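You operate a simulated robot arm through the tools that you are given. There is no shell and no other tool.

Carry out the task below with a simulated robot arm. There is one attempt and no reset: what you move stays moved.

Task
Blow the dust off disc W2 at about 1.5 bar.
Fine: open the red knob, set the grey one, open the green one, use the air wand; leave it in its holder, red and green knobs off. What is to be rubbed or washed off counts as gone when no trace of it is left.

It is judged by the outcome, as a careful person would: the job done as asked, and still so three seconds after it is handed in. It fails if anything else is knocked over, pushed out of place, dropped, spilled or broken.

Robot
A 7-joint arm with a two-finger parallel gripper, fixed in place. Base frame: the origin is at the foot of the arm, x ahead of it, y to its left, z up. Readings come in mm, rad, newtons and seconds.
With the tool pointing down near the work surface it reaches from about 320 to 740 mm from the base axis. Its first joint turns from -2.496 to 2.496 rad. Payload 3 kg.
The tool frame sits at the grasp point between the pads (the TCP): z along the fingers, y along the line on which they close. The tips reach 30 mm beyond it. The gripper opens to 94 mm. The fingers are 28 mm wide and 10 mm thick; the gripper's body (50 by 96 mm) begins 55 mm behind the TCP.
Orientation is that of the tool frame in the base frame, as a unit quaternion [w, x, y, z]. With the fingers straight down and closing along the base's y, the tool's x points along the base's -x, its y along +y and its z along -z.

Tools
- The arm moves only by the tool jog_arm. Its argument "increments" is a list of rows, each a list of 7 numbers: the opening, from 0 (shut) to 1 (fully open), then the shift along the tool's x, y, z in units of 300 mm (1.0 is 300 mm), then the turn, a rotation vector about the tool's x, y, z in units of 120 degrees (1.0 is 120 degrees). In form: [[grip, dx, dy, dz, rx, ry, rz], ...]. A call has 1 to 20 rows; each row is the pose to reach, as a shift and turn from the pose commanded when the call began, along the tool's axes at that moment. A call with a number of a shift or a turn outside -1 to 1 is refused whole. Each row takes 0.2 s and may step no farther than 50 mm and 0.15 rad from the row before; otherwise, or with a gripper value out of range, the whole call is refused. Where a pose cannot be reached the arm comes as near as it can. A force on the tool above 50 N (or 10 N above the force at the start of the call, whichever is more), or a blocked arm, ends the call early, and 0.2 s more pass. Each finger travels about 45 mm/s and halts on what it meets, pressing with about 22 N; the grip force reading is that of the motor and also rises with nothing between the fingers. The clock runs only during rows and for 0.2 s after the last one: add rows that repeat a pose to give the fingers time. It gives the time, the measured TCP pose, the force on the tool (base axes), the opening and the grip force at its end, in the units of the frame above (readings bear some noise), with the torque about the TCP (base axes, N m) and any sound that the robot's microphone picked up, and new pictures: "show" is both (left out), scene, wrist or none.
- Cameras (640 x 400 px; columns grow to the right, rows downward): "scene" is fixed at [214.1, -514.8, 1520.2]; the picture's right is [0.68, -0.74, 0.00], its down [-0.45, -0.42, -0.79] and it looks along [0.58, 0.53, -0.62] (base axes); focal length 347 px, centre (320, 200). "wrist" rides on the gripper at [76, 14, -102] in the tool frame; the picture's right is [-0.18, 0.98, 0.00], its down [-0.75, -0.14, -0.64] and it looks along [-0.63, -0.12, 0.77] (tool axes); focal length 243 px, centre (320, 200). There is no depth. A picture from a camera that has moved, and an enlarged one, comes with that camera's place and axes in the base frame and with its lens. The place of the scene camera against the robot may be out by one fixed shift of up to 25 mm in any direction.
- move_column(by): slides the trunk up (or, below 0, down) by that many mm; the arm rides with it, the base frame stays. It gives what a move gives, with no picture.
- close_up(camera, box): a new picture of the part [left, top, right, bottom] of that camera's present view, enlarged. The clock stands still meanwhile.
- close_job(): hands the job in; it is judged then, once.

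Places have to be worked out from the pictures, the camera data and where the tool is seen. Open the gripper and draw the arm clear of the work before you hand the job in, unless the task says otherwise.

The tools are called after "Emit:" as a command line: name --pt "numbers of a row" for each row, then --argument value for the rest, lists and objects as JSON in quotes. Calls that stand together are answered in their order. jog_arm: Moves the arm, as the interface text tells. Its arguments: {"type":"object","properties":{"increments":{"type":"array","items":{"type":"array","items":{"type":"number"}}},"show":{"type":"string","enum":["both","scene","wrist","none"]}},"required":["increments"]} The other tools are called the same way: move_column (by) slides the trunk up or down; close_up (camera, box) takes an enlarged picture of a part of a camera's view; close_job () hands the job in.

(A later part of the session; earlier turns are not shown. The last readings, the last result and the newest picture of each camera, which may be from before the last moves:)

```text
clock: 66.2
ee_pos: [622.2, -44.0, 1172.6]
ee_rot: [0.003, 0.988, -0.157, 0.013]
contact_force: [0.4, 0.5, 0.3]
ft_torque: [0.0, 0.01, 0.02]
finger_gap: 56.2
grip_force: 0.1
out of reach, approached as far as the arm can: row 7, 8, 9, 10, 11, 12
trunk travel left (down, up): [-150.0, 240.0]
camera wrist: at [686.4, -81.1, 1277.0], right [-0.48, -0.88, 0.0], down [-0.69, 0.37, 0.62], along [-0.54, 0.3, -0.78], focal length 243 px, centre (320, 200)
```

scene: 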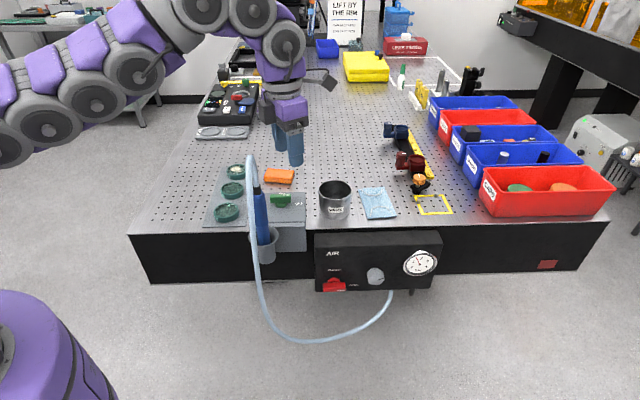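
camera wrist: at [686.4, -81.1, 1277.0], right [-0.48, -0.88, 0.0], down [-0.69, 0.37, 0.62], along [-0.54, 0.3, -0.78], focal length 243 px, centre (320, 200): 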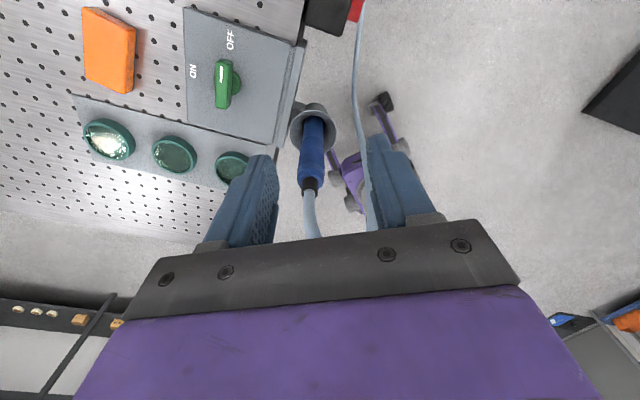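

The roll stopped at +63° (joint limit), so I'll use the opposite roll (-90°) for the green knob instead. First I move to V≈525 while rolling back to neutral, keeping clear of the wand and hose.

Emit:
jog_arm --pt "0.6 0 0 0 0 0 0" --show "none"

Emit:
jog_arm --pt "0.6 0.018 -0.039 0.008 0 0 -0.058" --pt "0.6 0.036 -0.078 0.016 0 0 -0.117" --pt "0.6 0.053 -0.117 0.023 0 0 -0.175" --pt "0.6 0.071 -0.156 0.031 0 0 -0.233" --pt "0.6 0.089 -0.196 0.039 0 0 -0.292" --pt "0.6 0.107 -0.235 0.047 0 0 -0.35" --pt "0.6 0.124 -0.274 0.054 0 0 -0.408" --pt "0.6 0.142 -0.313 0.062 0 0 -0.467" --pt "0.6 0.16 -0.352 0.07 0 0 -0.525" --show "both"

```text
clock: 66.7
ee_pos: [622.2, -43.9, 1173.4]
ee_rot: [0.002, 0.988, -0.156, 0.014]
contact_force: [-0.2, -0.6, -0.3]
ft_torque: [0.02, -0.02, -0.02]
finger_gap: 56.2
grip_force: 0.1
trunk travel left (down, up): [-150.0, 240.0]
```

```text
clock: 68.7
ee_pos: [700.7, 41.3, 1153.8]
ee_rot: [0.01, 0.923, 0.384, 0.011]
contact_force: [0.2, -0.2, -1.1]
ft_torque: [-0.04, 0.03, -0.01]
finger_gap: 56.5
grip_force: 0.1
trunk travel left (down, up): [-150.0, 240.0]
camera wrist: at [761.0, 85.8, 1256.8], right [0.57, -0.82, 0.02], down [-0.65, -0.43, 0.63], along [-0.51, -0.37, -0.78], focal length 243 px, centre (320, 200)
```

scene: 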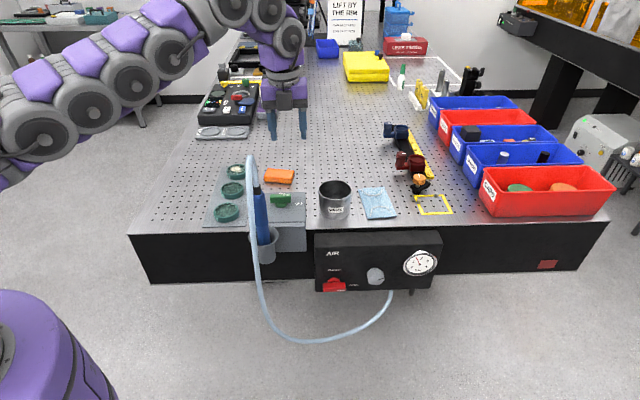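
wrist: 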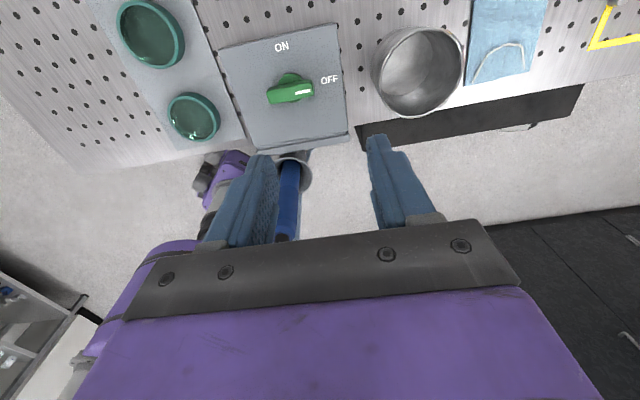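

Over the box now, tool down. I zoom on the green knob to measure its centre and orientation.

Emit:
close_up --camera "wrist" --box '[210, 20, 370, 170]'

Emit:
close_up --camera "wrist" --box '[90, 0, 250, 150]'

Emit:
close_up --camera "scene" --box '[190, 150, 350, 250]'

```text
2.67 times, centred on (290, 95) of wrist
camera zoom: at [761.0, 85.8, 1256.8], right [0.57, -0.82, 0.02], down [-0.65, -0.43, 0.63], along [-0.51, -0.37, -0.78], focal length 647 px, centre (400, 480)
```

zoom: 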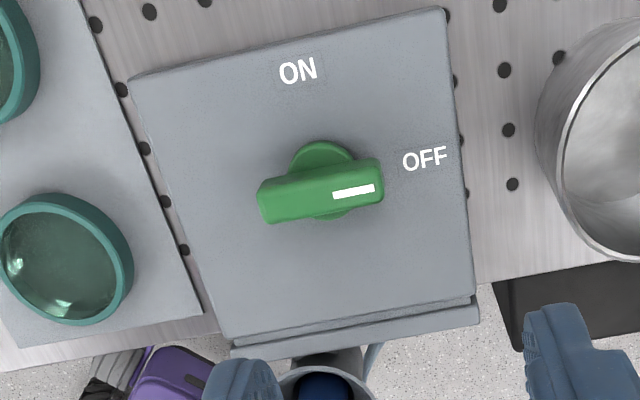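

```text
2.67 times, centred on (170, 75) of wrist
camera zoom: at [761.0, 85.8, 1256.8], right [0.57, -0.82, 0.02], down [-0.65, -0.43, 0.63], along [-0.51, -0.37, -0.78], focal length 647 px, centre (720, 533)
```

zoom: 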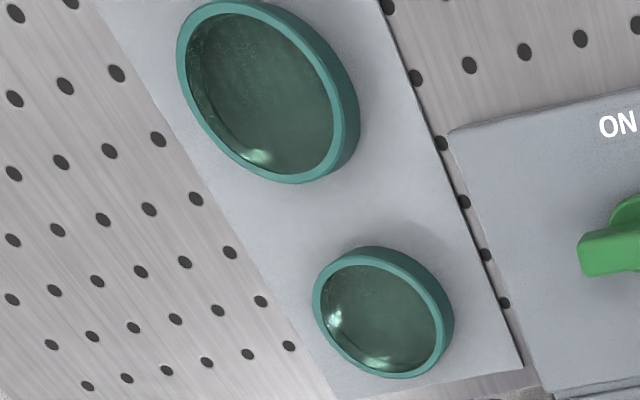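

```text
4.00 times, centred on (270, 200) of scene
camera zoom: at [214.1, -514.8, 1520.2], right [0.68, -0.74, 0.0], down [-0.45, -0.42, -0.79], along [0.58, 0.53, -0.62], focal length 1390 px, centre (520, 200)
```

zoom: 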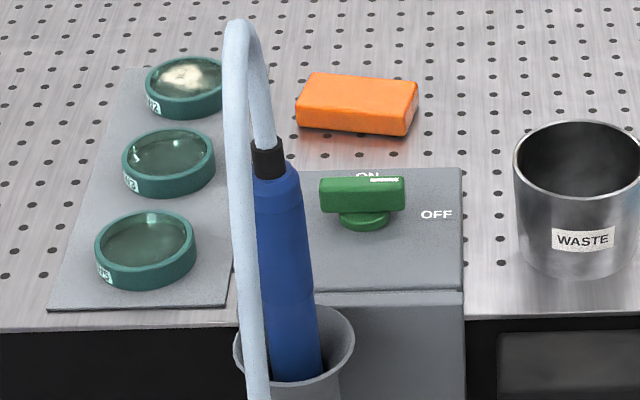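

The green knob's axis is at about (U=435, V=526), bar along U with its mark at OFF. I level the slight tool tilt and centre above it at Z≈1100.

Emit:
jog_arm --pt "0.6 0.002 -0.05 0.08 0.0128 -0.006 0" --pt "0.6 0.004 -0.102 0.17 0.0128 -0.006 0" --pt "0.6 0.004 -0.102 0.17 0.0128 -0.006 0" --show "none"

Emit:
jog_arm --pt "0.6 0 0 0 0 0 -0.0625" --pt "0.6 0 0 0 0 0 -0.125" --pt "0.6 0 0 0 0 0 -0.1875" --pt "0.6 0 0 0 0 0 -0.25" --pt "0.6 0 0 0 0 0 -0.3125" --pt "0.6 0 0 0 0 0 -0.375" --pt "0.6 0 0 0 0 0 -0.4375" --pt "0.6 0 0 0 0 0 -0.5" --pt "0.6 0 0 0 0 0 -0.5625" --pt "0.6 0 0 0 0 0 -0.625" --pt "0.6 0 0 0 0 0 -0.6875" --pt "0.6 0 0 0 0 0 -0.75" --show "both"

```text
clock: 69.5
ee_pos: [680.3, 62.0, 1100.2]
ee_rot: [-0.001, 0.924, 0.383, 0.0]
contact_force: [0.3, 0.4, 0.5]
ft_torque: [-0.01, -0.01, 0.01]
finger_gap: 56.3
grip_force: 0.1
trunk travel left (down, up): [-150.0, 240.0]
```

```text
clock: 72.0
ee_pos: [681.1, 64.4, 1102.0]
ee_rot: [-0.001, 0.381, 0.925, 0.0]
contact_force: [0.2, -0.3, -0.1]
ft_torque: [0.0, 0.01, -0.01]
finger_gap: 56.2
grip_force: 0.1
trunk travel left (down, up): [-150.0, 240.0]
camera wrist: at [636.6, 126.5, 1205.0], right [0.82, 0.57, 0.0], down [0.44, -0.63, 0.64], along [0.36, -0.53, -0.77], focal length 243 px, centre (320, 200)
```

scene: 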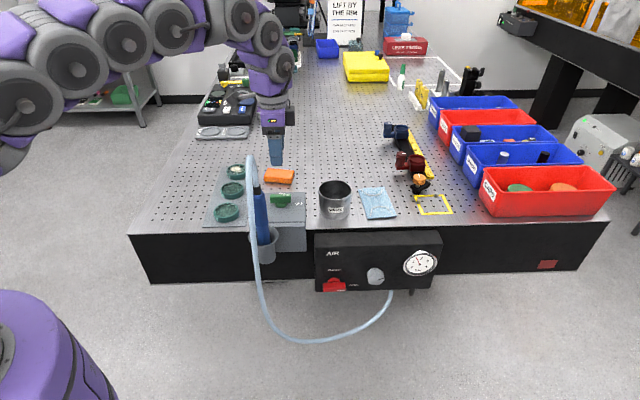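
wrist: 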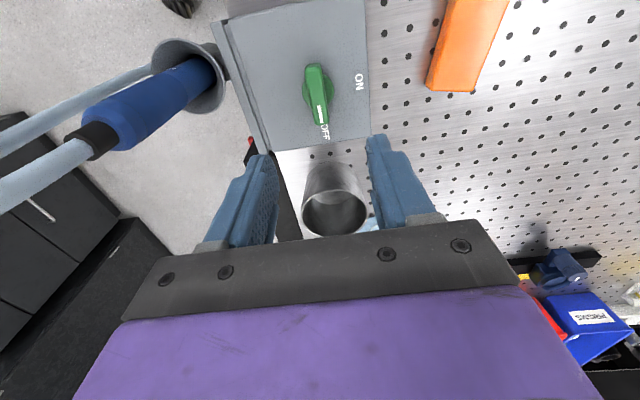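

Pose reached with the fingers closing along V. I zoom to fine-tune the centring on the green bar.

Emit:
close_up --camera "wrist" --box '[240, 40, 400, 140]'

```text
4.00 times, centred on (320, 90) of wrist
camera zoom: at [636.6, 126.5, 1205.0], right [0.82, 0.57, 0.0], down [0.44, -0.63, 0.64], along [0.36, -0.53, -0.77], focal length 970 px, centre (320, 640)
```

zoom: 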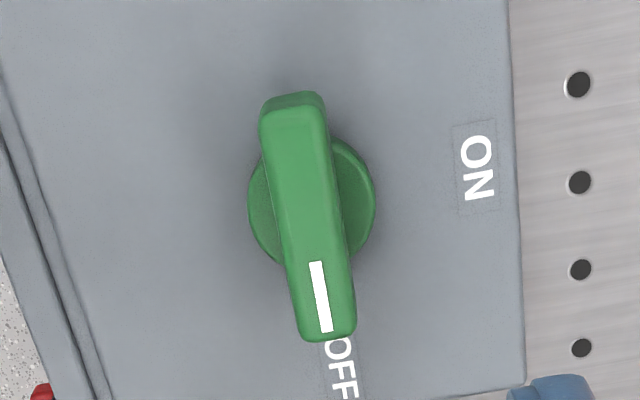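

The knob is 3.5 mm toward -U and 2.4 mm toward -V of the tool axis. I correct and descend to TCP Z≈978 with the fingers straddling the bar.

Emit:
jog_arm --pt "0.45 0.0117 -0.008 0.05 0 0 0" --pt "0.45 0.0117 -0.008 0.15 0 0 0" --pt "0.45 0.0117 -0.008 0.25 0 0 0" --pt "0.45 0.0117 -0.008 0.33 0 0 0" --pt "0.45 0.0117 -0.008 0.38 0 0 0" --pt "0.45 0.0117 -0.008 0.41 0 0 0" --pt "0.45 0.0117 -0.008 0.41 0 0 0" --show "both"

Emit:
close_up --camera "wrist" --box '[220, 40, 460, 190]'

Emit:
close_up --camera "scene" --box '[210, 130, 370, 230]'

```text
clock: 73.7
ee_pos: [677.1, 65.3, 980.0]
ee_rot: [0.0, 0.381, 0.925, 0.001]
contact_force: [0.1, -1.0, 1.1]
ft_torque: [-0.01, 0.03, -0.04]
finger_gap: 42.6
grip_force: 0.1
trunk travel left (down, up): [-150.0, 240.0]
camera wrist: at [633.1, 128.3, 1081.2], right [0.82, 0.57, 0.0], down [0.44, -0.63, 0.64], along [0.36, -0.53, -0.77], focal length 243 px, centre (320, 200)
```

scene: 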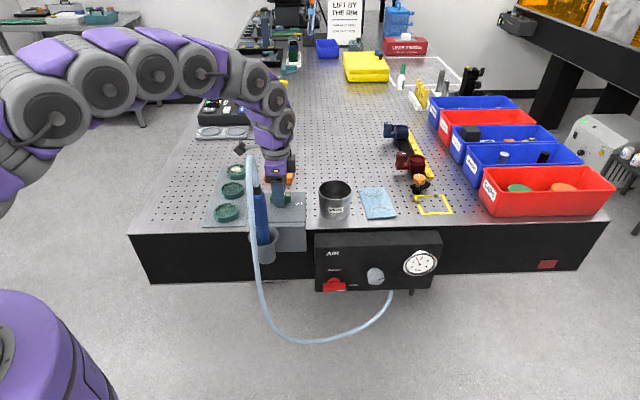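
wrist: 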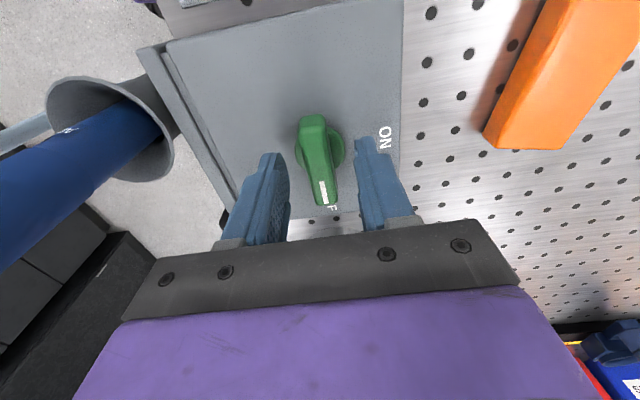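

```text
2.67 times, centred on (340, 115) of wrist
camera zoom: at [633.1, 128.3, 1081.2], right [0.82, 0.57, 0.0], down [0.44, -0.63, 0.64], along [0.36, -0.53, -0.77], focal length 647 px, centre (267, 427)
```

zoom: 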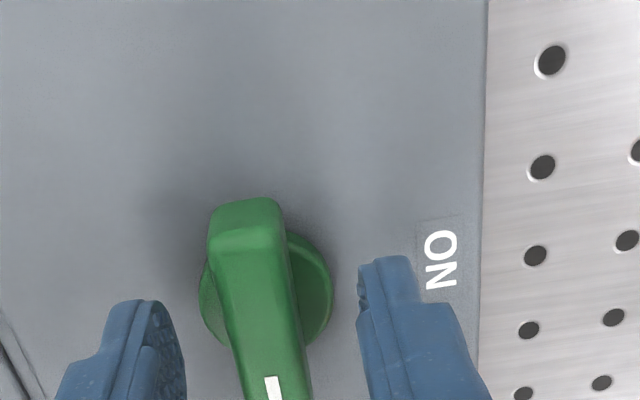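

```text
4.00 times, centred on (290, 180) of scene
camera zoom: at [214.1, -514.8, 1520.2], right [0.68, -0.74, 0.0], down [-0.45, -0.42, -0.79], along [0.58, 0.53, -0.62], focal length 1390 px, centre (440, 280)
```

zoom: 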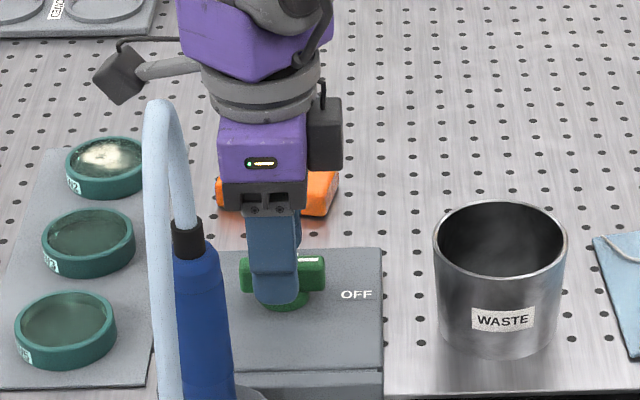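

The fingers straddle the green bar evenly. I close on it.

Emit:
jog_arm --pt "0.2 0 0 0 0 0 0" --pt "0.0 0 0 0 0 0 0" --pt "0.0 0 0 0 0 0 0" --pt "0.0 0 0 0 0 0 0" --show "wrist"

```text
clock: 74.7
ee_pos: [677.9, 65.4, 979.4]
ee_rot: [-0.001, 0.382, 0.924, 0.001]
contact_force: [-3.6, -2.8, -0.3]
ft_torque: [-0.11, -0.01, 0.02]
finger_gap: 15.9
grip_force: 45.1
trunk travel left (down, up): [-150.0, 240.0]
camera wrist: at [632.7, 127.9, 1081.3], right [0.82, 0.57, 0.0], down [0.44, -0.63, 0.64], along [0.36, -0.53, -0.77], focal length 243 px, centre (320, 200)
```

wrist: 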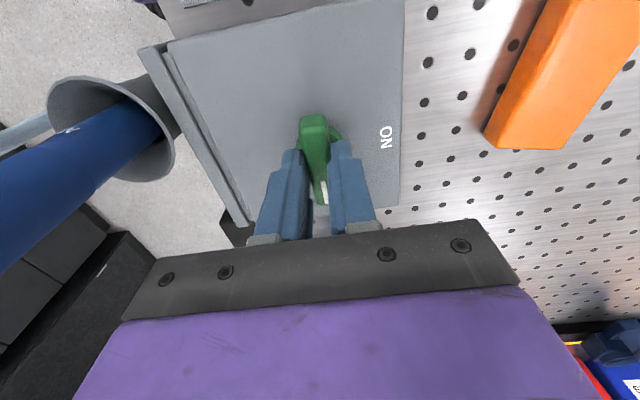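

Gripped (15.9 mm). I turn it counter-clockwise (seen from above) 54° toward ON and check the camera's clearance to the wand.

Emit:
jog_arm --pt "0.0 0 0 0 0 0 -0.05" --pt "0.0 0 0 0 0 0 -0.1" --pt "0.0 0 0 0 0 0 -0.15" --pt "0.0 0 0 0 0 0 -0.2" --pt "0.0 0 0 0 0 0 -0.25" --pt "0.0 0 0 0 0 0 -0.3" --pt "0.0 0 0 0 0 0 -0.35" --pt "0.0 0 0 0 0 0 -0.4" --pt "0.0 0 0 0 0 0 -0.45" --show "both"

Emit:
close_up --camera "scene" --box '[210, 130, 370, 230]'

```text
clock: 76.7
ee_pos: [676.0, 63.6, 979.6]
ee_rot: [-0.001, -0.08, 0.997, 0.002]
contact_force: [-18.3, -3.7, -0.9]
ft_torque: [-0.45, 1.61, 0.01]
finger_gap: 15.8
grip_force: 45.2
trunk travel left (down, up): [-150.0, 240.0]
camera wrist: at [598.5, 63.9, 1081.3], right [0.02, 1.0, 0.0], down [0.77, -0.02, 0.64], along [0.64, -0.01, -0.77], focal length 243 px, centre (320, 200)
```

scene: 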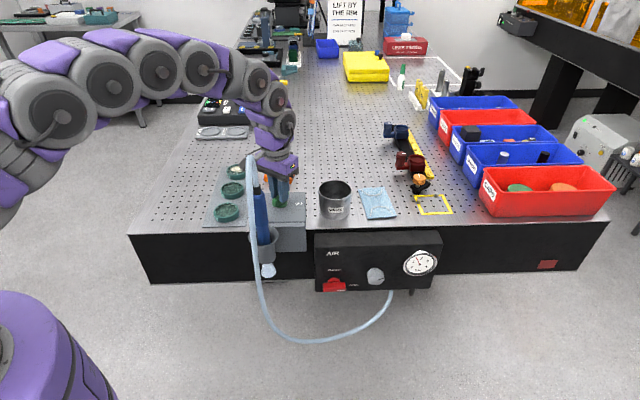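
wrist: 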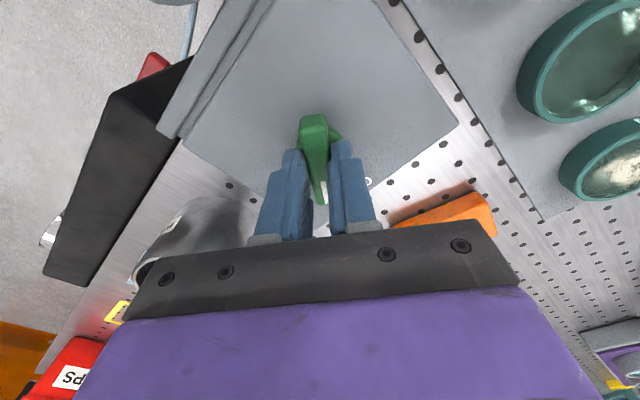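

```text
4.00 times, centred on (290, 180) of scene
camera zoom: at [214.1, -514.8, 1520.2], right [0.68, -0.74, 0.0], down [-0.45, -0.42, -0.79], along [0.58, 0.53, -0.62], focal length 1390 px, centre (440, 280)
```

zoom: 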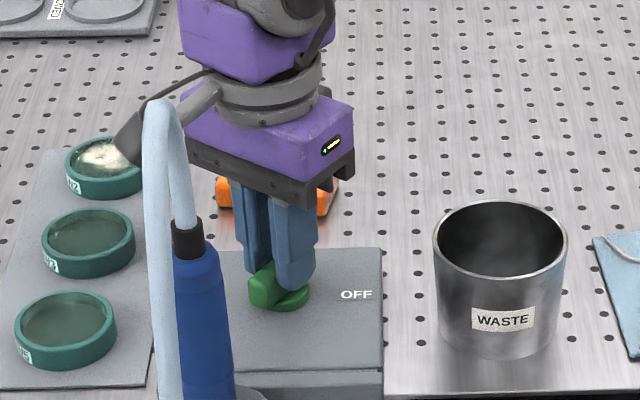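

Air is already starting to flow (a puff shows beneath the holder). I continue another 24° carefully and check the camera's clearance from the wand cap.

Emit:
jog_arm --pt "0.0 0 0 0 0 0 -0.04" --pt "0.0 0 0 0 0 0 -0.08" --pt "0.0 0 0 0 0 0 -0.12" --pt "0.0 0 0 0 0 0 -0.16" --pt "0.0 0 0 0 0 0 -0.2" --show "both"

Emit:
close_up --camera "scene" --box '[210, 130, 370, 230]'

Emit:
close_up --camera "scene" --box '[398, 244, 446, 280]'

```text
clock: 77.8
ee_pos: [677.2, 63.2, 979.3]
ee_rot: [0.0, -0.286, 0.958, 0.001]
contact_force: [-13.9, -10.5, -13.1]
ft_torque: [-0.57, 0.44, 0.02]
finger_gap: 15.6
grip_force: 45.3
trunk travel left (down, up): [-150.0, 240.0]
camera wrist: at [604.7, 31.3, 1081.1], right [-0.38, 0.92, 0.0], down [0.71, 0.29, 0.64], along [0.59, 0.25, -0.77], focal length 243 px, centre (320, 200)
```

scene: 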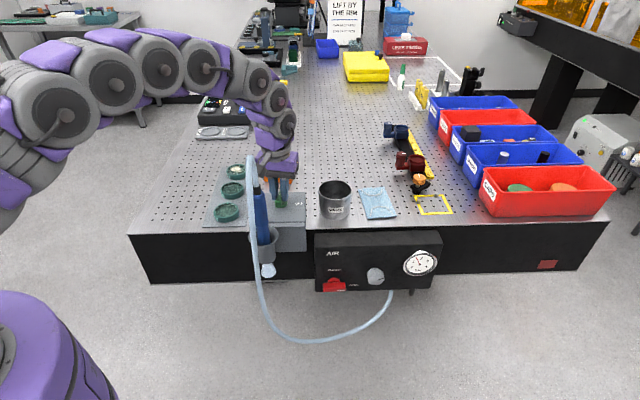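
wrist: 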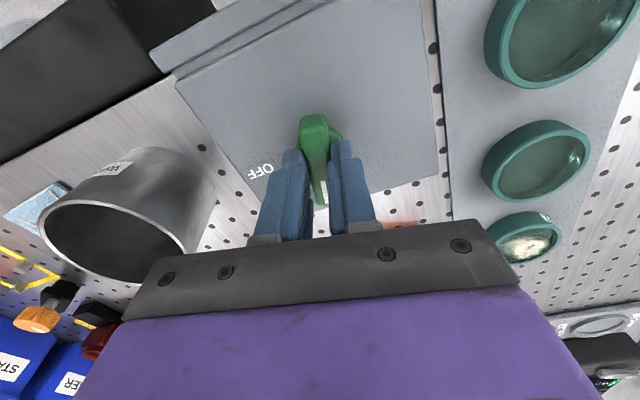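

```text
4.00 times, centred on (290, 180) of scene
camera zoom: at [214.1, -514.8, 1520.2], right [0.68, -0.74, 0.0], down [-0.45, -0.42, -0.79], along [0.58, 0.53, -0.62], focal length 1390 px, centre (440, 280)
```

zoom: 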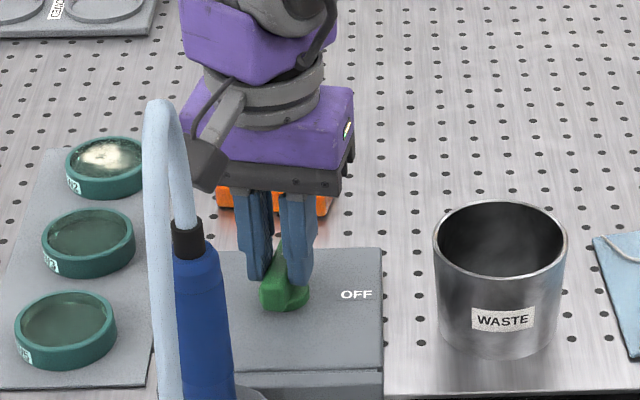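

```text
11.11 times, centred on (422, 262) of scene
camera zoom: at [214.1, -514.8, 1520.2], right [0.68, -0.74, 0.0], down [-0.45, -0.42, -0.79], along [0.58, 0.53, -0.62], focal length 3860 px, centre (-813, -489)
```

zoom: 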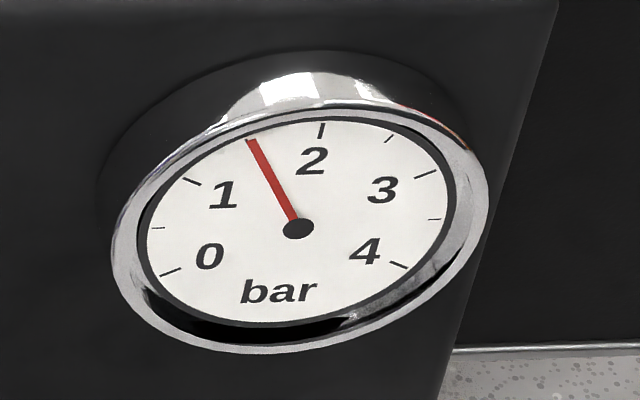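

The gauge holds 1.52 bar with air flowing. The camera stays ~54 mm from the wand axis for the rest of the turn, so I finish the last 12°.

Emit:
jog_arm --pt "0.0 0 0 0 0 0 -0.04" --pt "0.0 0 0 0 0 0 -0.08" --pt "0.0 0 0 0 0 0 -0.1" --pt "0.0 0 0 0 0 0 -0.1" --show "wrist"

Emit:
close_up --camera "scene" --box '[210, 130, 370, 230]'

```text
clock: 78.8
ee_pos: [677.2, 62.7, 980.0]
ee_rot: [-0.001, -0.383, 0.924, 0.002]
contact_force: [-8.4, -9.3, -12.4]
ft_torque: [-0.57, 0.42, -0.05]
finger_gap: 15.9
grip_force: 44.7
trunk travel left (down, up): [-150.0, 240.0]
camera wrist: at [612.7, 16.8, 1081.1], right [-0.57, 0.82, 0.0], down [0.63, 0.43, 0.64], along [0.53, 0.37, -0.77], focal length 243 px, centre (320, 200)
```

wrist: 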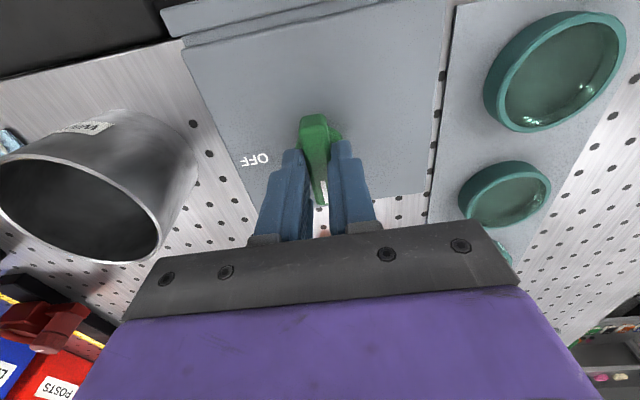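

```text
4.00 times, centred on (290, 180) of scene
camera zoom: at [214.1, -514.8, 1520.2], right [0.68, -0.74, 0.0], down [-0.45, -0.42, -0.79], along [0.58, 0.53, -0.62], focal length 1390 px, centre (440, 280)
```

zoom: 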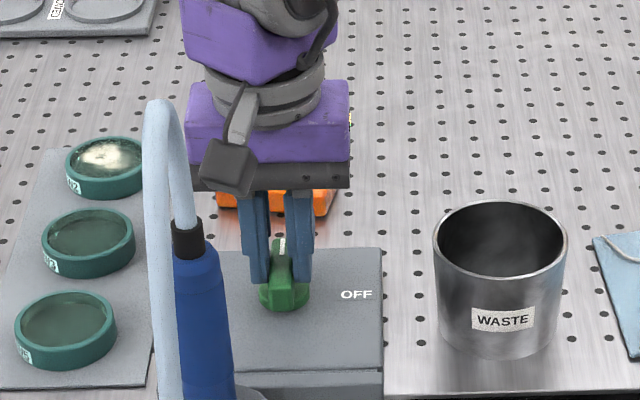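

Green is now at ON with its mark along +V, and the gauge holds. I release and rise straight up to Z≈1160.

Emit:
jog_arm --pt "0.2 0 0 0 0 0 0" --pt "0.45 0 0 0 0 0 0" --pt "0.45 0 0 0 0 0 0" --pt "0.45 0 0 -0.1 0 0 0" --pt "0.45 0 0 -0.22 0 0 0" --pt "0.45 0 0 -0.36 0 0 0" --pt "0.45 0 0 -0.5 0 0 0" --pt "0.45 0 0 -0.6 0 0 0" --show "both"

Emit:
close_up --camera "scene" --box '[210, 140, 370, 290]'

```text
clock: 80.7
ee_pos: [678.3, 65.5, 1160.1]
ee_rot: [0.0, -0.383, 0.924, 0.0]
contact_force: [0.4, 0.0, 1.1]
ft_torque: [0.02, 0.0, -0.02]
finger_gap: 42.1
grip_force: 0.0
trunk travel left (down, up): [-150.0, 240.0]
camera wrist: at [612.6, 20.1, 1262.2], right [-0.57, 0.82, 0.0], down [0.63, 0.43, 0.64], along [0.53, 0.36, -0.77], focal length 243 px, centre (320, 200)
```

scene: 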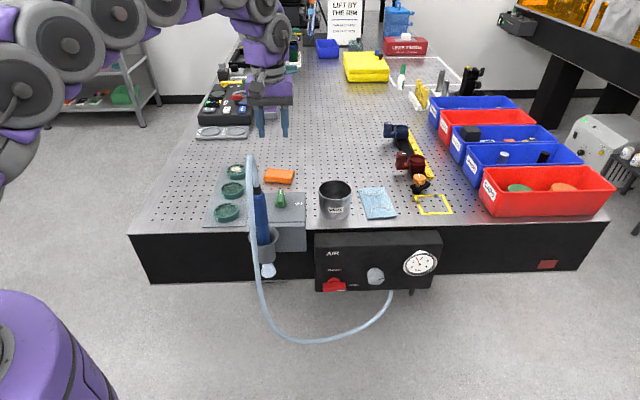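
wrist: 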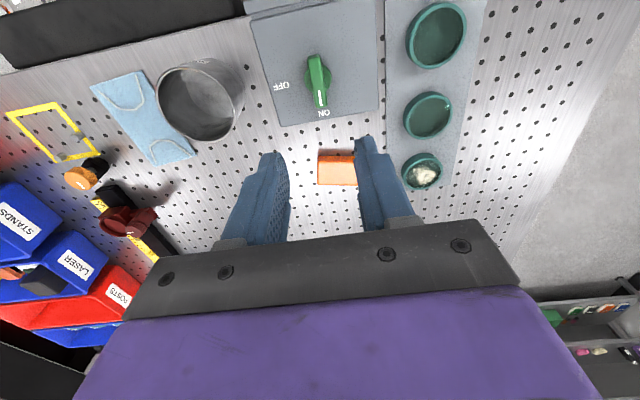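

```text
2.67 times, centred on (290, 215) of scene
camera zoom: at [214.1, -514.8, 1520.2], right [0.68, -0.74, 0.0], down [-0.45, -0.42, -0.79], along [0.58, 0.53, -0.62], focal length 926 px, centre (400, 160)
```

zoom: 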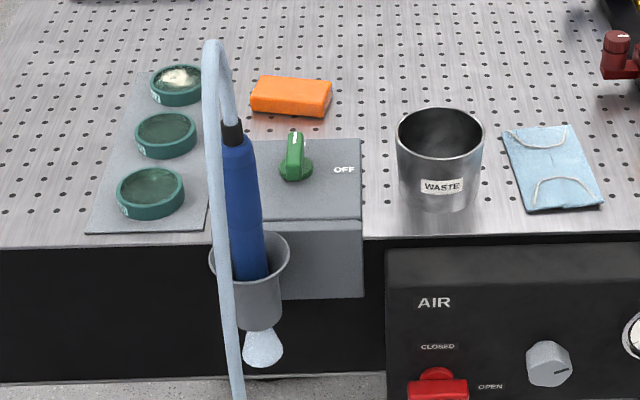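

Air is flowing from the wand in its holder. From here I can see the three discs; I zoom to confirm the labels and the dust.

Emit:
close_up --camera "wrist" --box '[380, 0, 500, 200]'

Emit:
close_up --camera "scene" --box '[205, 155, 265, 230]'

```text
2.00 times, centred on (440, 100) of wrist
camera zoom: at [612.6, 20.1, 1262.2], right [-0.57, 0.82, 0.0], down [0.63, 0.43, 0.64], along [0.53, 0.36, -0.77], focal length 485 px, centre (80, 400)
```

zoom: 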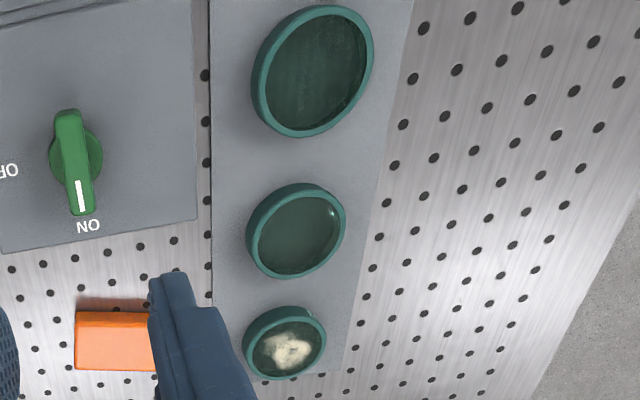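

```text
5.33 times, centred on (235, 192) of scene
camera zoom: at [214.1, -514.8, 1520.2], right [0.68, -0.74, 0.0], down [-0.45, -0.42, -0.79], along [0.58, 0.53, -0.62], focal length 1853 px, centre (773, 240)
```

zoom: 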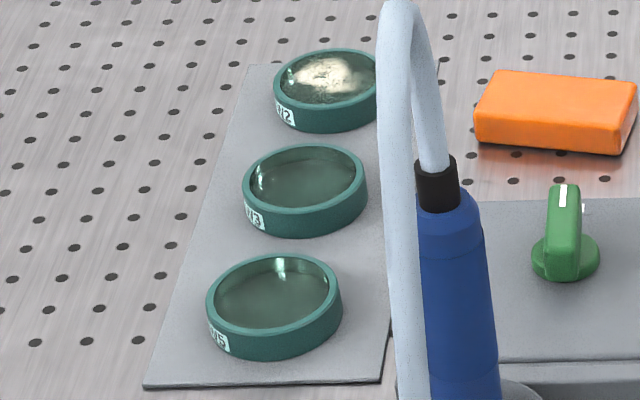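

W2 is the dusty one at about (U=296, V=690). Now I move left over the discs (Z≈1160, well above them) while rolling the gripper round toward the camera-on-top orientation for taking the wand.

Emit:
jog_arm --pt "0.5 0 0.047 0 0 0 0.0625" --pt "0.5 0 0.094 0 0 0 0.125" --pt "0.5 0 0.141 0 0 0 0.1875" --pt "0.5 0 0.189 0 0 0 0.25" --pt "0.6 0 0.236 0 0 0 0.3125" --pt "0.6 0 0.283 0 0 0 0.375" --pt "0.7 0 0.33 0 0 0 0.4375" --pt "0.7 0 0.378 0 0 0 0.5" --pt "0.7 0 0.425 0 0 0 0.5625" --pt "0.7 0 0.472 0 0 0 0.625" --pt "0.7 0 0.52 0 0 0 0.6875" --pt "0.7 0 0.567 0 0 0 0.75" --show "none"

Emit:
jog_arm --pt "0.7 0 0 0 0 0 0.065" --pt "0.7 0 0 0 0 0 0.13" --pt "0.7 0 0 0 0 0 0.195" --pt "0.7 0 0 0 0 0 0.26" --pt "0.7 0 0 0 0 0 0.325" --pt "0.7 0 0 0 0 0 0.39" --pt "0.7 0 0 0 0 0 0.455" --pt "0.7 0 0 0 0 0 0.52" --pt "0.7 0 0 0 0 0 0.585" --pt "0.7 0 0 0 0 0 0.65" --pt "0.7 0 0 0 0 0 0.715" --pt "0.7 0 0 0 0 0 0.78" --pt "0.7 0 0 0 0 0 0.845" --pt "0.7 0 0 0 0 0 0.91" --pt "0.7 0 0 0 0 0 0.958" --show "both"

```text
clock: 83.2
ee_pos: [557.0, 185.3, 1161.8]
ee_rot: [0.0, 0.382, 0.924, 0.001]
contact_force: [0.5, -0.7, -1.3]
ft_torque: [0.01, 0.0, 0.0]
finger_gap: 65.8
grip_force: 0.0
trunk travel left (down, up): [-150.0, 240.0]
```

```text
clock: 86.5
ee_pos: [556.3, 184.6, 1161.1]
ee_rot: [-0.001, 0.985, 0.174, 0.0]
contact_force: [0.1, -0.4, 0.3]
ft_torque: [0.01, -0.01, -0.02]
finger_gap: 65.8
grip_force: 0.0
trunk travel left (down, up): [-150.0, 240.0]
camera wrist: at [632.5, 195.6, 1261.8], right [0.16, -0.99, 0.0], down [-0.76, -0.13, 0.64], along [-0.63, -0.1, -0.77], focal length 243 px, centre (320, 200)
```

scene: 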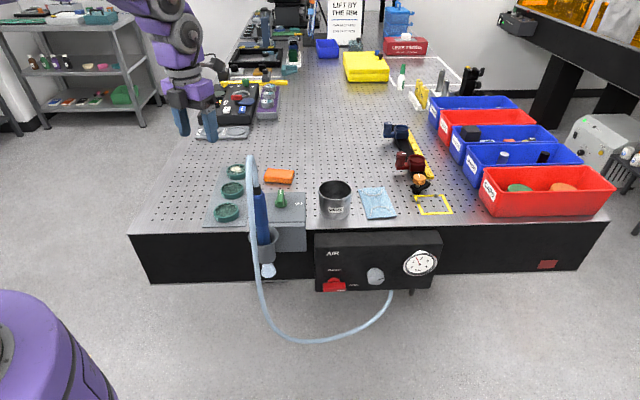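
wrist: 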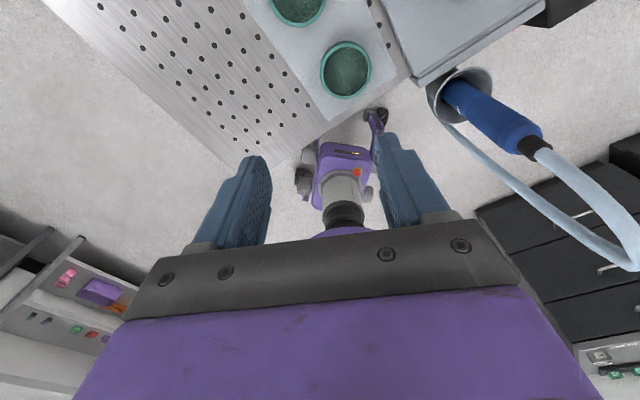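

Now I tilt the tool up to horizontal here, pointing radially outward, well clear of everything.

Emit:
jog_arm --pt "0.7 0 0 0 0 0.0625 0" --pt "0.7 0 0 0 0 0.125 0" --pt "0.7 0 0 0 0 0.1875 0" --pt "0.7 0 0 0 0 0.25 0" --pt "0.7 0 0 0 0 0.3125 0" --pt "0.7 0 0 0 0 0.375 0" --pt "0.7 0 0 0 0 0.4375 0" --pt "0.7 0 0 0 0 0.5 0" --pt "0.7 0 0 0 0 0.5625 0" --pt "0.7 0 0 0 0 0.625 0" --pt "0.7 0 0 0 0 0.6875 0" --pt "0.7 0 0 0 0 0.75 0" --show "both"

```text
clock: 89.0
ee_pos: [607.5, 193.0, 1167.4]
ee_rot: [-0.122, 0.713, 0.124, 0.679]
contact_force: [0.5, -0.3, -0.2]
ft_torque: [0.0, 0.02, 0.04]
finger_gap: 66.1
grip_force: 0.1
out of reach, approached as far as the arm can: row 9, 10, 11, 12
trunk travel left (down, up): [-150.0, 240.0]
camera wrist: at [518.3, 145.5, 1246.2], right [0.33, -0.93, -0.19], down [-0.69, -0.1, -0.72], along [0.65, 0.37, -0.67], focal length 243 px, centre (320, 200)
```

scene: 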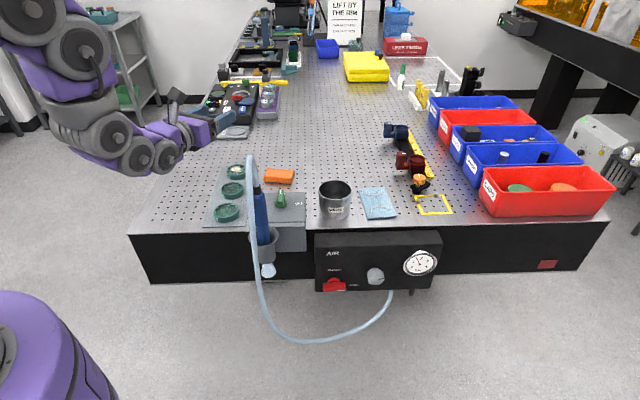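
wrist: 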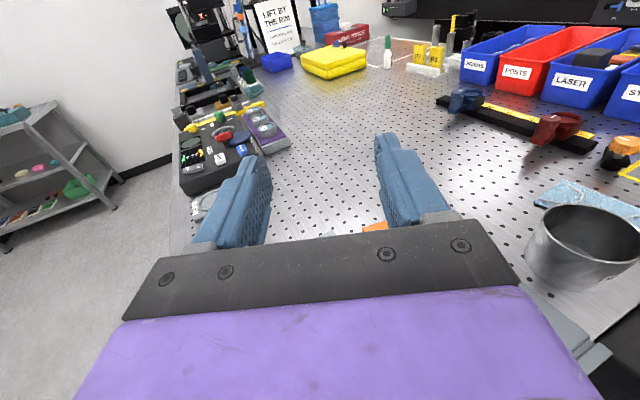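

The wrist can't fold that close to the base in this direction, so I'll take the wand from the left with the tool pointing mostly along +U (hand toward the bench's left). I yaw the tool clockwise 80° here at height first.

Emit:
jog_arm --pt "0.7 0 0 0 -0.06 0 0" --pt "0.7 0 0 0 -0.12 0 0" --pt "0.7 0 0 0 -0.18 0 0" --pt "0.7 0 0 0 -0.24 0 0" --pt "0.7 0 0 0 -0.3 0 0" --pt "0.7 0 0 0 -0.36 0 0" --pt "0.7 0 0 0 -0.42 0 0" --pt "0.7 0 0 0 -0.48 0 0" --pt "0.7 0 0 0 -0.54 0 0" --pt "0.7 0 0 0 -0.6 0 0" --pt "0.7 0 0 0 -0.667 0 0" --show "both"

```text
clock: 91.7
ee_pos: [619.7, 163.7, 1232.7]
ee_rot: [0.264, 0.641, -0.474, 0.543]
contact_force: [0.0, 0.0, 0.7]
ft_torque: [-0.02, 0.02, -0.04]
finger_gap: 65.9
grip_force: 0.0
trunk travel left (down, up): [-150.0, 240.0]
stopped in row 11: the arm was blocked; the commanded pose is now the measured one
camera wrist: at [556.2, 220.1, 1328.6], right [-0.87, -0.35, -0.35], down [-0.13, 0.85, -0.52], along [0.47, -0.4, -0.78], focal length 243 px, centre (320, 200)
```

scene: 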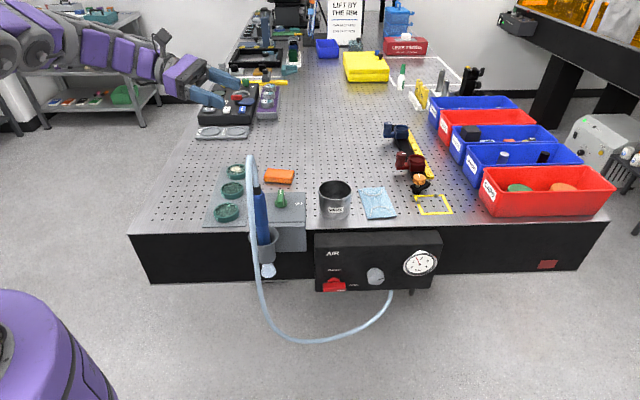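
wrist: 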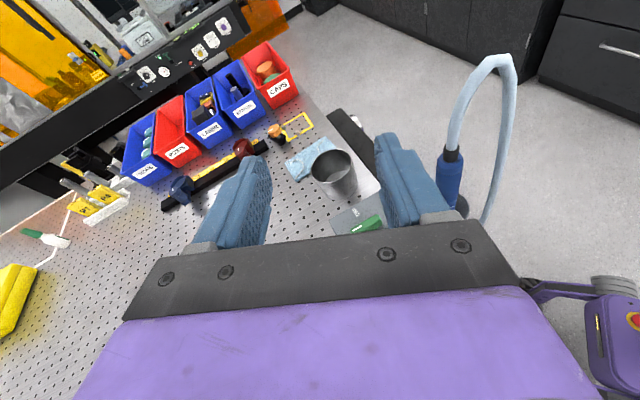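

The wrist hit a joint limit with some tilt left over (pitch -16°, roll ~10°), but at the wand the relative yaw is smaller. I translate toward the pre-grasp point left of the wand (base ≈(524,65,1150)), ~45 mm clear of the hose loop.

Emit:
jog_arm --pt "0.7 -0.028 0.094 0.043 0 0 0" --pt "0.7 -0.057 0.188 0.085 0 0 0" --pt "0.7 -0.085 0.282 0.128 0 0 0" --pt "0.7 -0.114 0.376 0.17 0 0 0" --pt "0.7 -0.142 0.47 0.213 0 0 0" --show "both"

```text
clock: 92.8
ee_pos: [533.9, 75.2, 1141.9]
ee_rot: [0.259, 0.644, -0.469, 0.546]
contact_force: [0.5, 0.5, 0.5]
ft_torque: [0.0, 0.03, 0.01]
finger_gap: 65.7
grip_force: 0.1
out of reach, approached as far as the arm can: row 4, 5
trunk travel left (down, up): [-150.0, 240.0]
camera wrist: at [470.0, 131.2, 1238.6], right [-0.87, -0.36, -0.35], down [-0.14, 0.85, -0.51], along [0.48, -0.4, -0.78], focal length 243 px, centre (320, 200)
```

scene: 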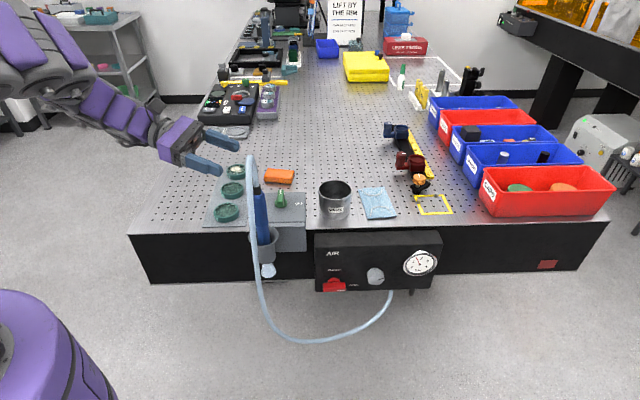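
wrist: 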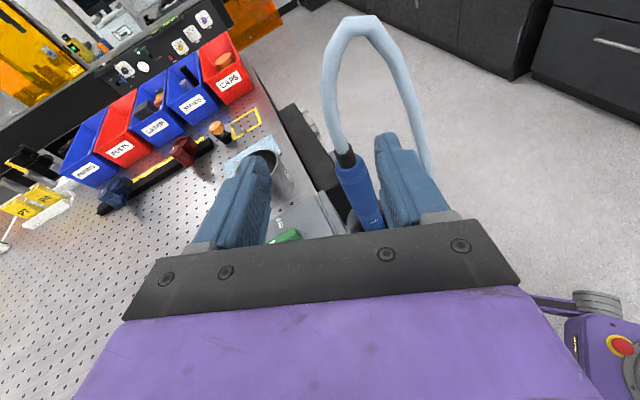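

The wand is now framed between the open fingers. I raise the trunk by 240 mm to give the wrist more room to fold toward the base, then work back down.

Emit:
move_column --by 240

Emit:
jog_arm --pt "0.7 0 0 0 0.008 0.043 -0.03" --pt "0.7 0 0 0 0.016 0.086 -0.06" --pt "0.7 0 0 0 0.0243 0.1287 -0.0902" --pt "0.7 0 0 0 0.0243 0.1287 -0.0902" --show "both"

```text
clock: 95.3
ee_pos: [534.3, 76.6, 1382.7]
ee_rot: [0.26, 0.644, -0.469, 0.546]
contact_force: [0.7, 0.2, 1.4]
ft_torque: [0.01, -0.03, 0.04]
finger_gap: 65.8
grip_force: 0.1
trunk travel left (down, up): [-390.0, 0.0]
```

```text
clock: 96.3
ee_pos: [533.2, 75.9, 1383.1]
ee_rot: [0.354, 0.613, -0.353, 0.612]
contact_force: [0.0, 0.8, 0.3]
ft_torque: [-0.01, -0.02, -0.03]
finger_gap: 65.7
grip_force: 0.0
trunk travel left (down, up): [-390.0, 0.0]
camera wrist: at [469.1, 157.0, 1457.7], right [-0.85, -0.49, -0.18], down [-0.2, 0.63, -0.75], along [0.48, -0.6, -0.63], focal length 243 px, centre (320, 200)
```

scene: 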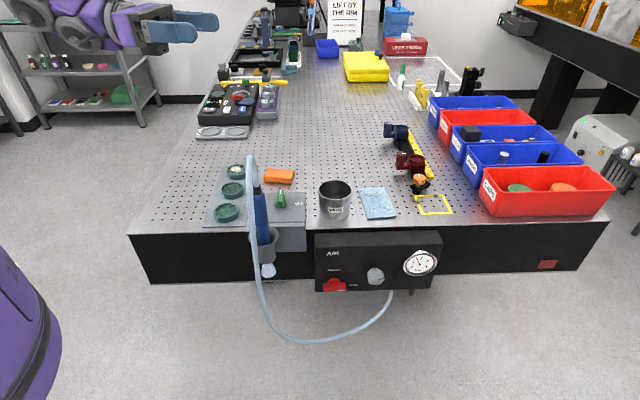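
wrist: 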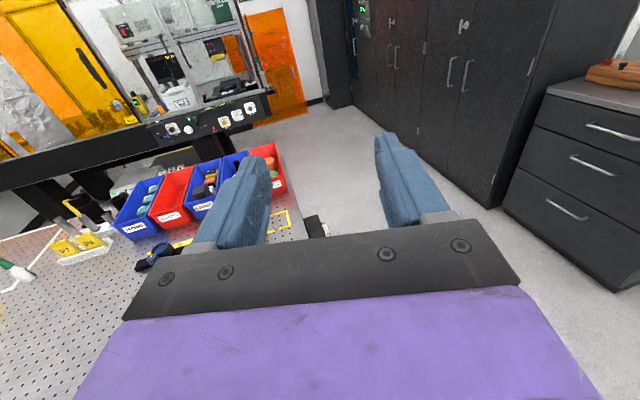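

The orientation is now clean: horizontal, yaw -60°, camera on top. I descend 240 mm at this spot, left of the wand.

Emit:
jog_arm --pt "0.7 -0.16 0 0 0 0 0" --pt "0.7 -0.32 0 0 0 0 0" --pt "0.7 -0.48 0 0 0 0 0" --pt "0.7 -0.64 0 0 0 0 0" --pt "0.7 -0.8 0 0 0 0 0" --show "both"

```text
clock: 97.5
ee_pos: [534.6, 81.3, 1143.2]
ee_rot: [0.353, 0.613, -0.353, 0.613]
contact_force: [0.0, 0.8, 0.8]
ft_torque: [0.02, 0.01, 0.02]
finger_gap: 65.5
grip_force: 0.0
trunk travel left (down, up): [-390.0, 0.0]
camera wrist: at [469.9, 160.7, 1218.8], right [-0.85, -0.49, -0.18], down [-0.2, 0.63, -0.75], along [0.49, -0.6, -0.63], focal length 243 px, centre (320, 200)
```

scene: 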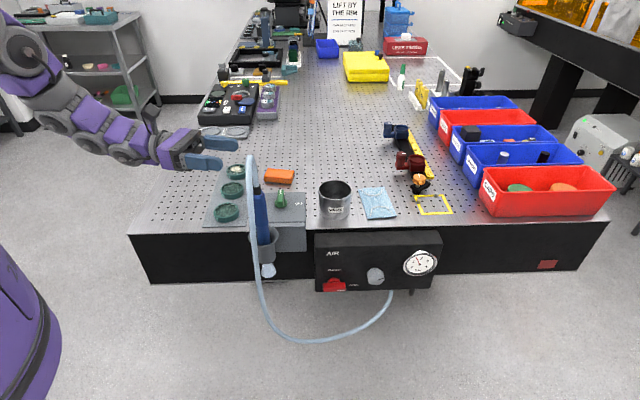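
wrist: 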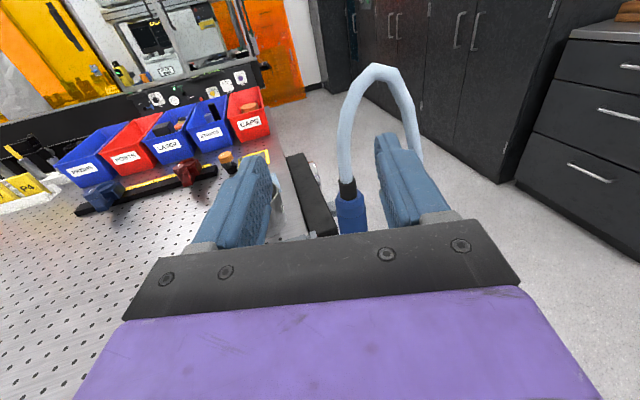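

Reached cleanly. I descend another ~130 mm to the handle's height (Z≈1010), still ~80 mm short of the wand.

Emit:
jog_arm --pt "0.7 -0.14 0 0 0 0 0" --pt "0.7 -0.28 0 0 0 0 0" --pt "0.7 -0.433 0 0 0 0 0" --pt "0.7 -0.433 0 0 0 0 0" --show "both"

Emit:
close_up --camera "wrist" --box '[220, 40, 460, 240]'

Emit:
close_up --camera "scene" --box '[170, 120, 330, 270]'

```text
clock: 98.5
ee_pos: [532.3, 73.9, 1013.5]
ee_rot: [0.353, 0.614, -0.354, 0.612]
contact_force: [-0.5, -0.8, 1.0]
ft_torque: [0.02, 0.01, 0.01]
finger_gap: 65.9
grip_force: 0.0
trunk travel left (down, up): [-390.0, 0.0]
camera wrist: at [468.6, 154.6, 1087.8], right [-0.85, -0.49, -0.18], down [-0.2, 0.63, -0.75], along [0.49, -0.6, -0.63], focal length 243 px, centre (320, 200)
```

scene: 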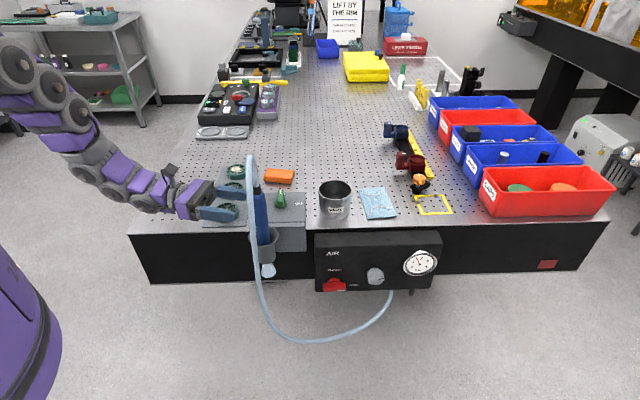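
wrist: 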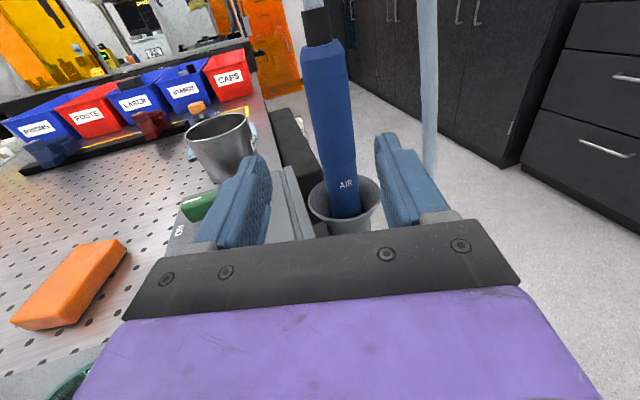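

```text
2.00 times, centred on (340, 140) of wrist
camera zoom: at [468.6, 154.6, 1087.8], right [-0.85, -0.49, -0.18], down [-0.2, 0.63, -0.75], along [0.49, -0.6, -0.63], focal length 485 px, centre (280, 320)
```

zoom: 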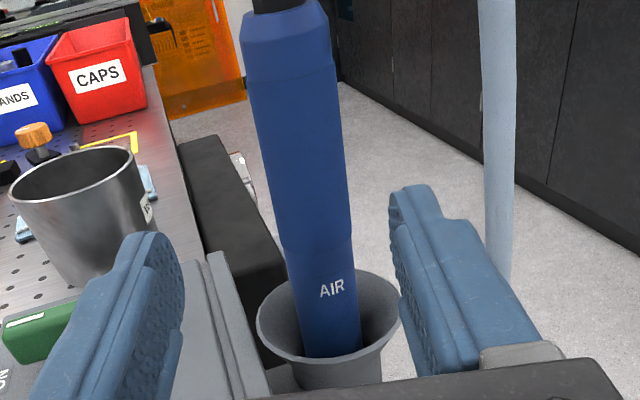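

```text
2.67 times, centred on (250, 195) of scene
camera zoom: at [214.1, -514.8, 1520.2], right [0.68, -0.74, 0.0], down [-0.45, -0.42, -0.79], along [0.58, 0.53, -0.62], focal length 926 px, centre (507, 213)
```

zoom: 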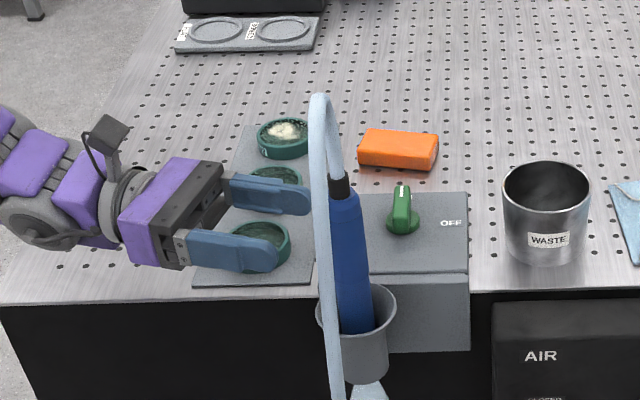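

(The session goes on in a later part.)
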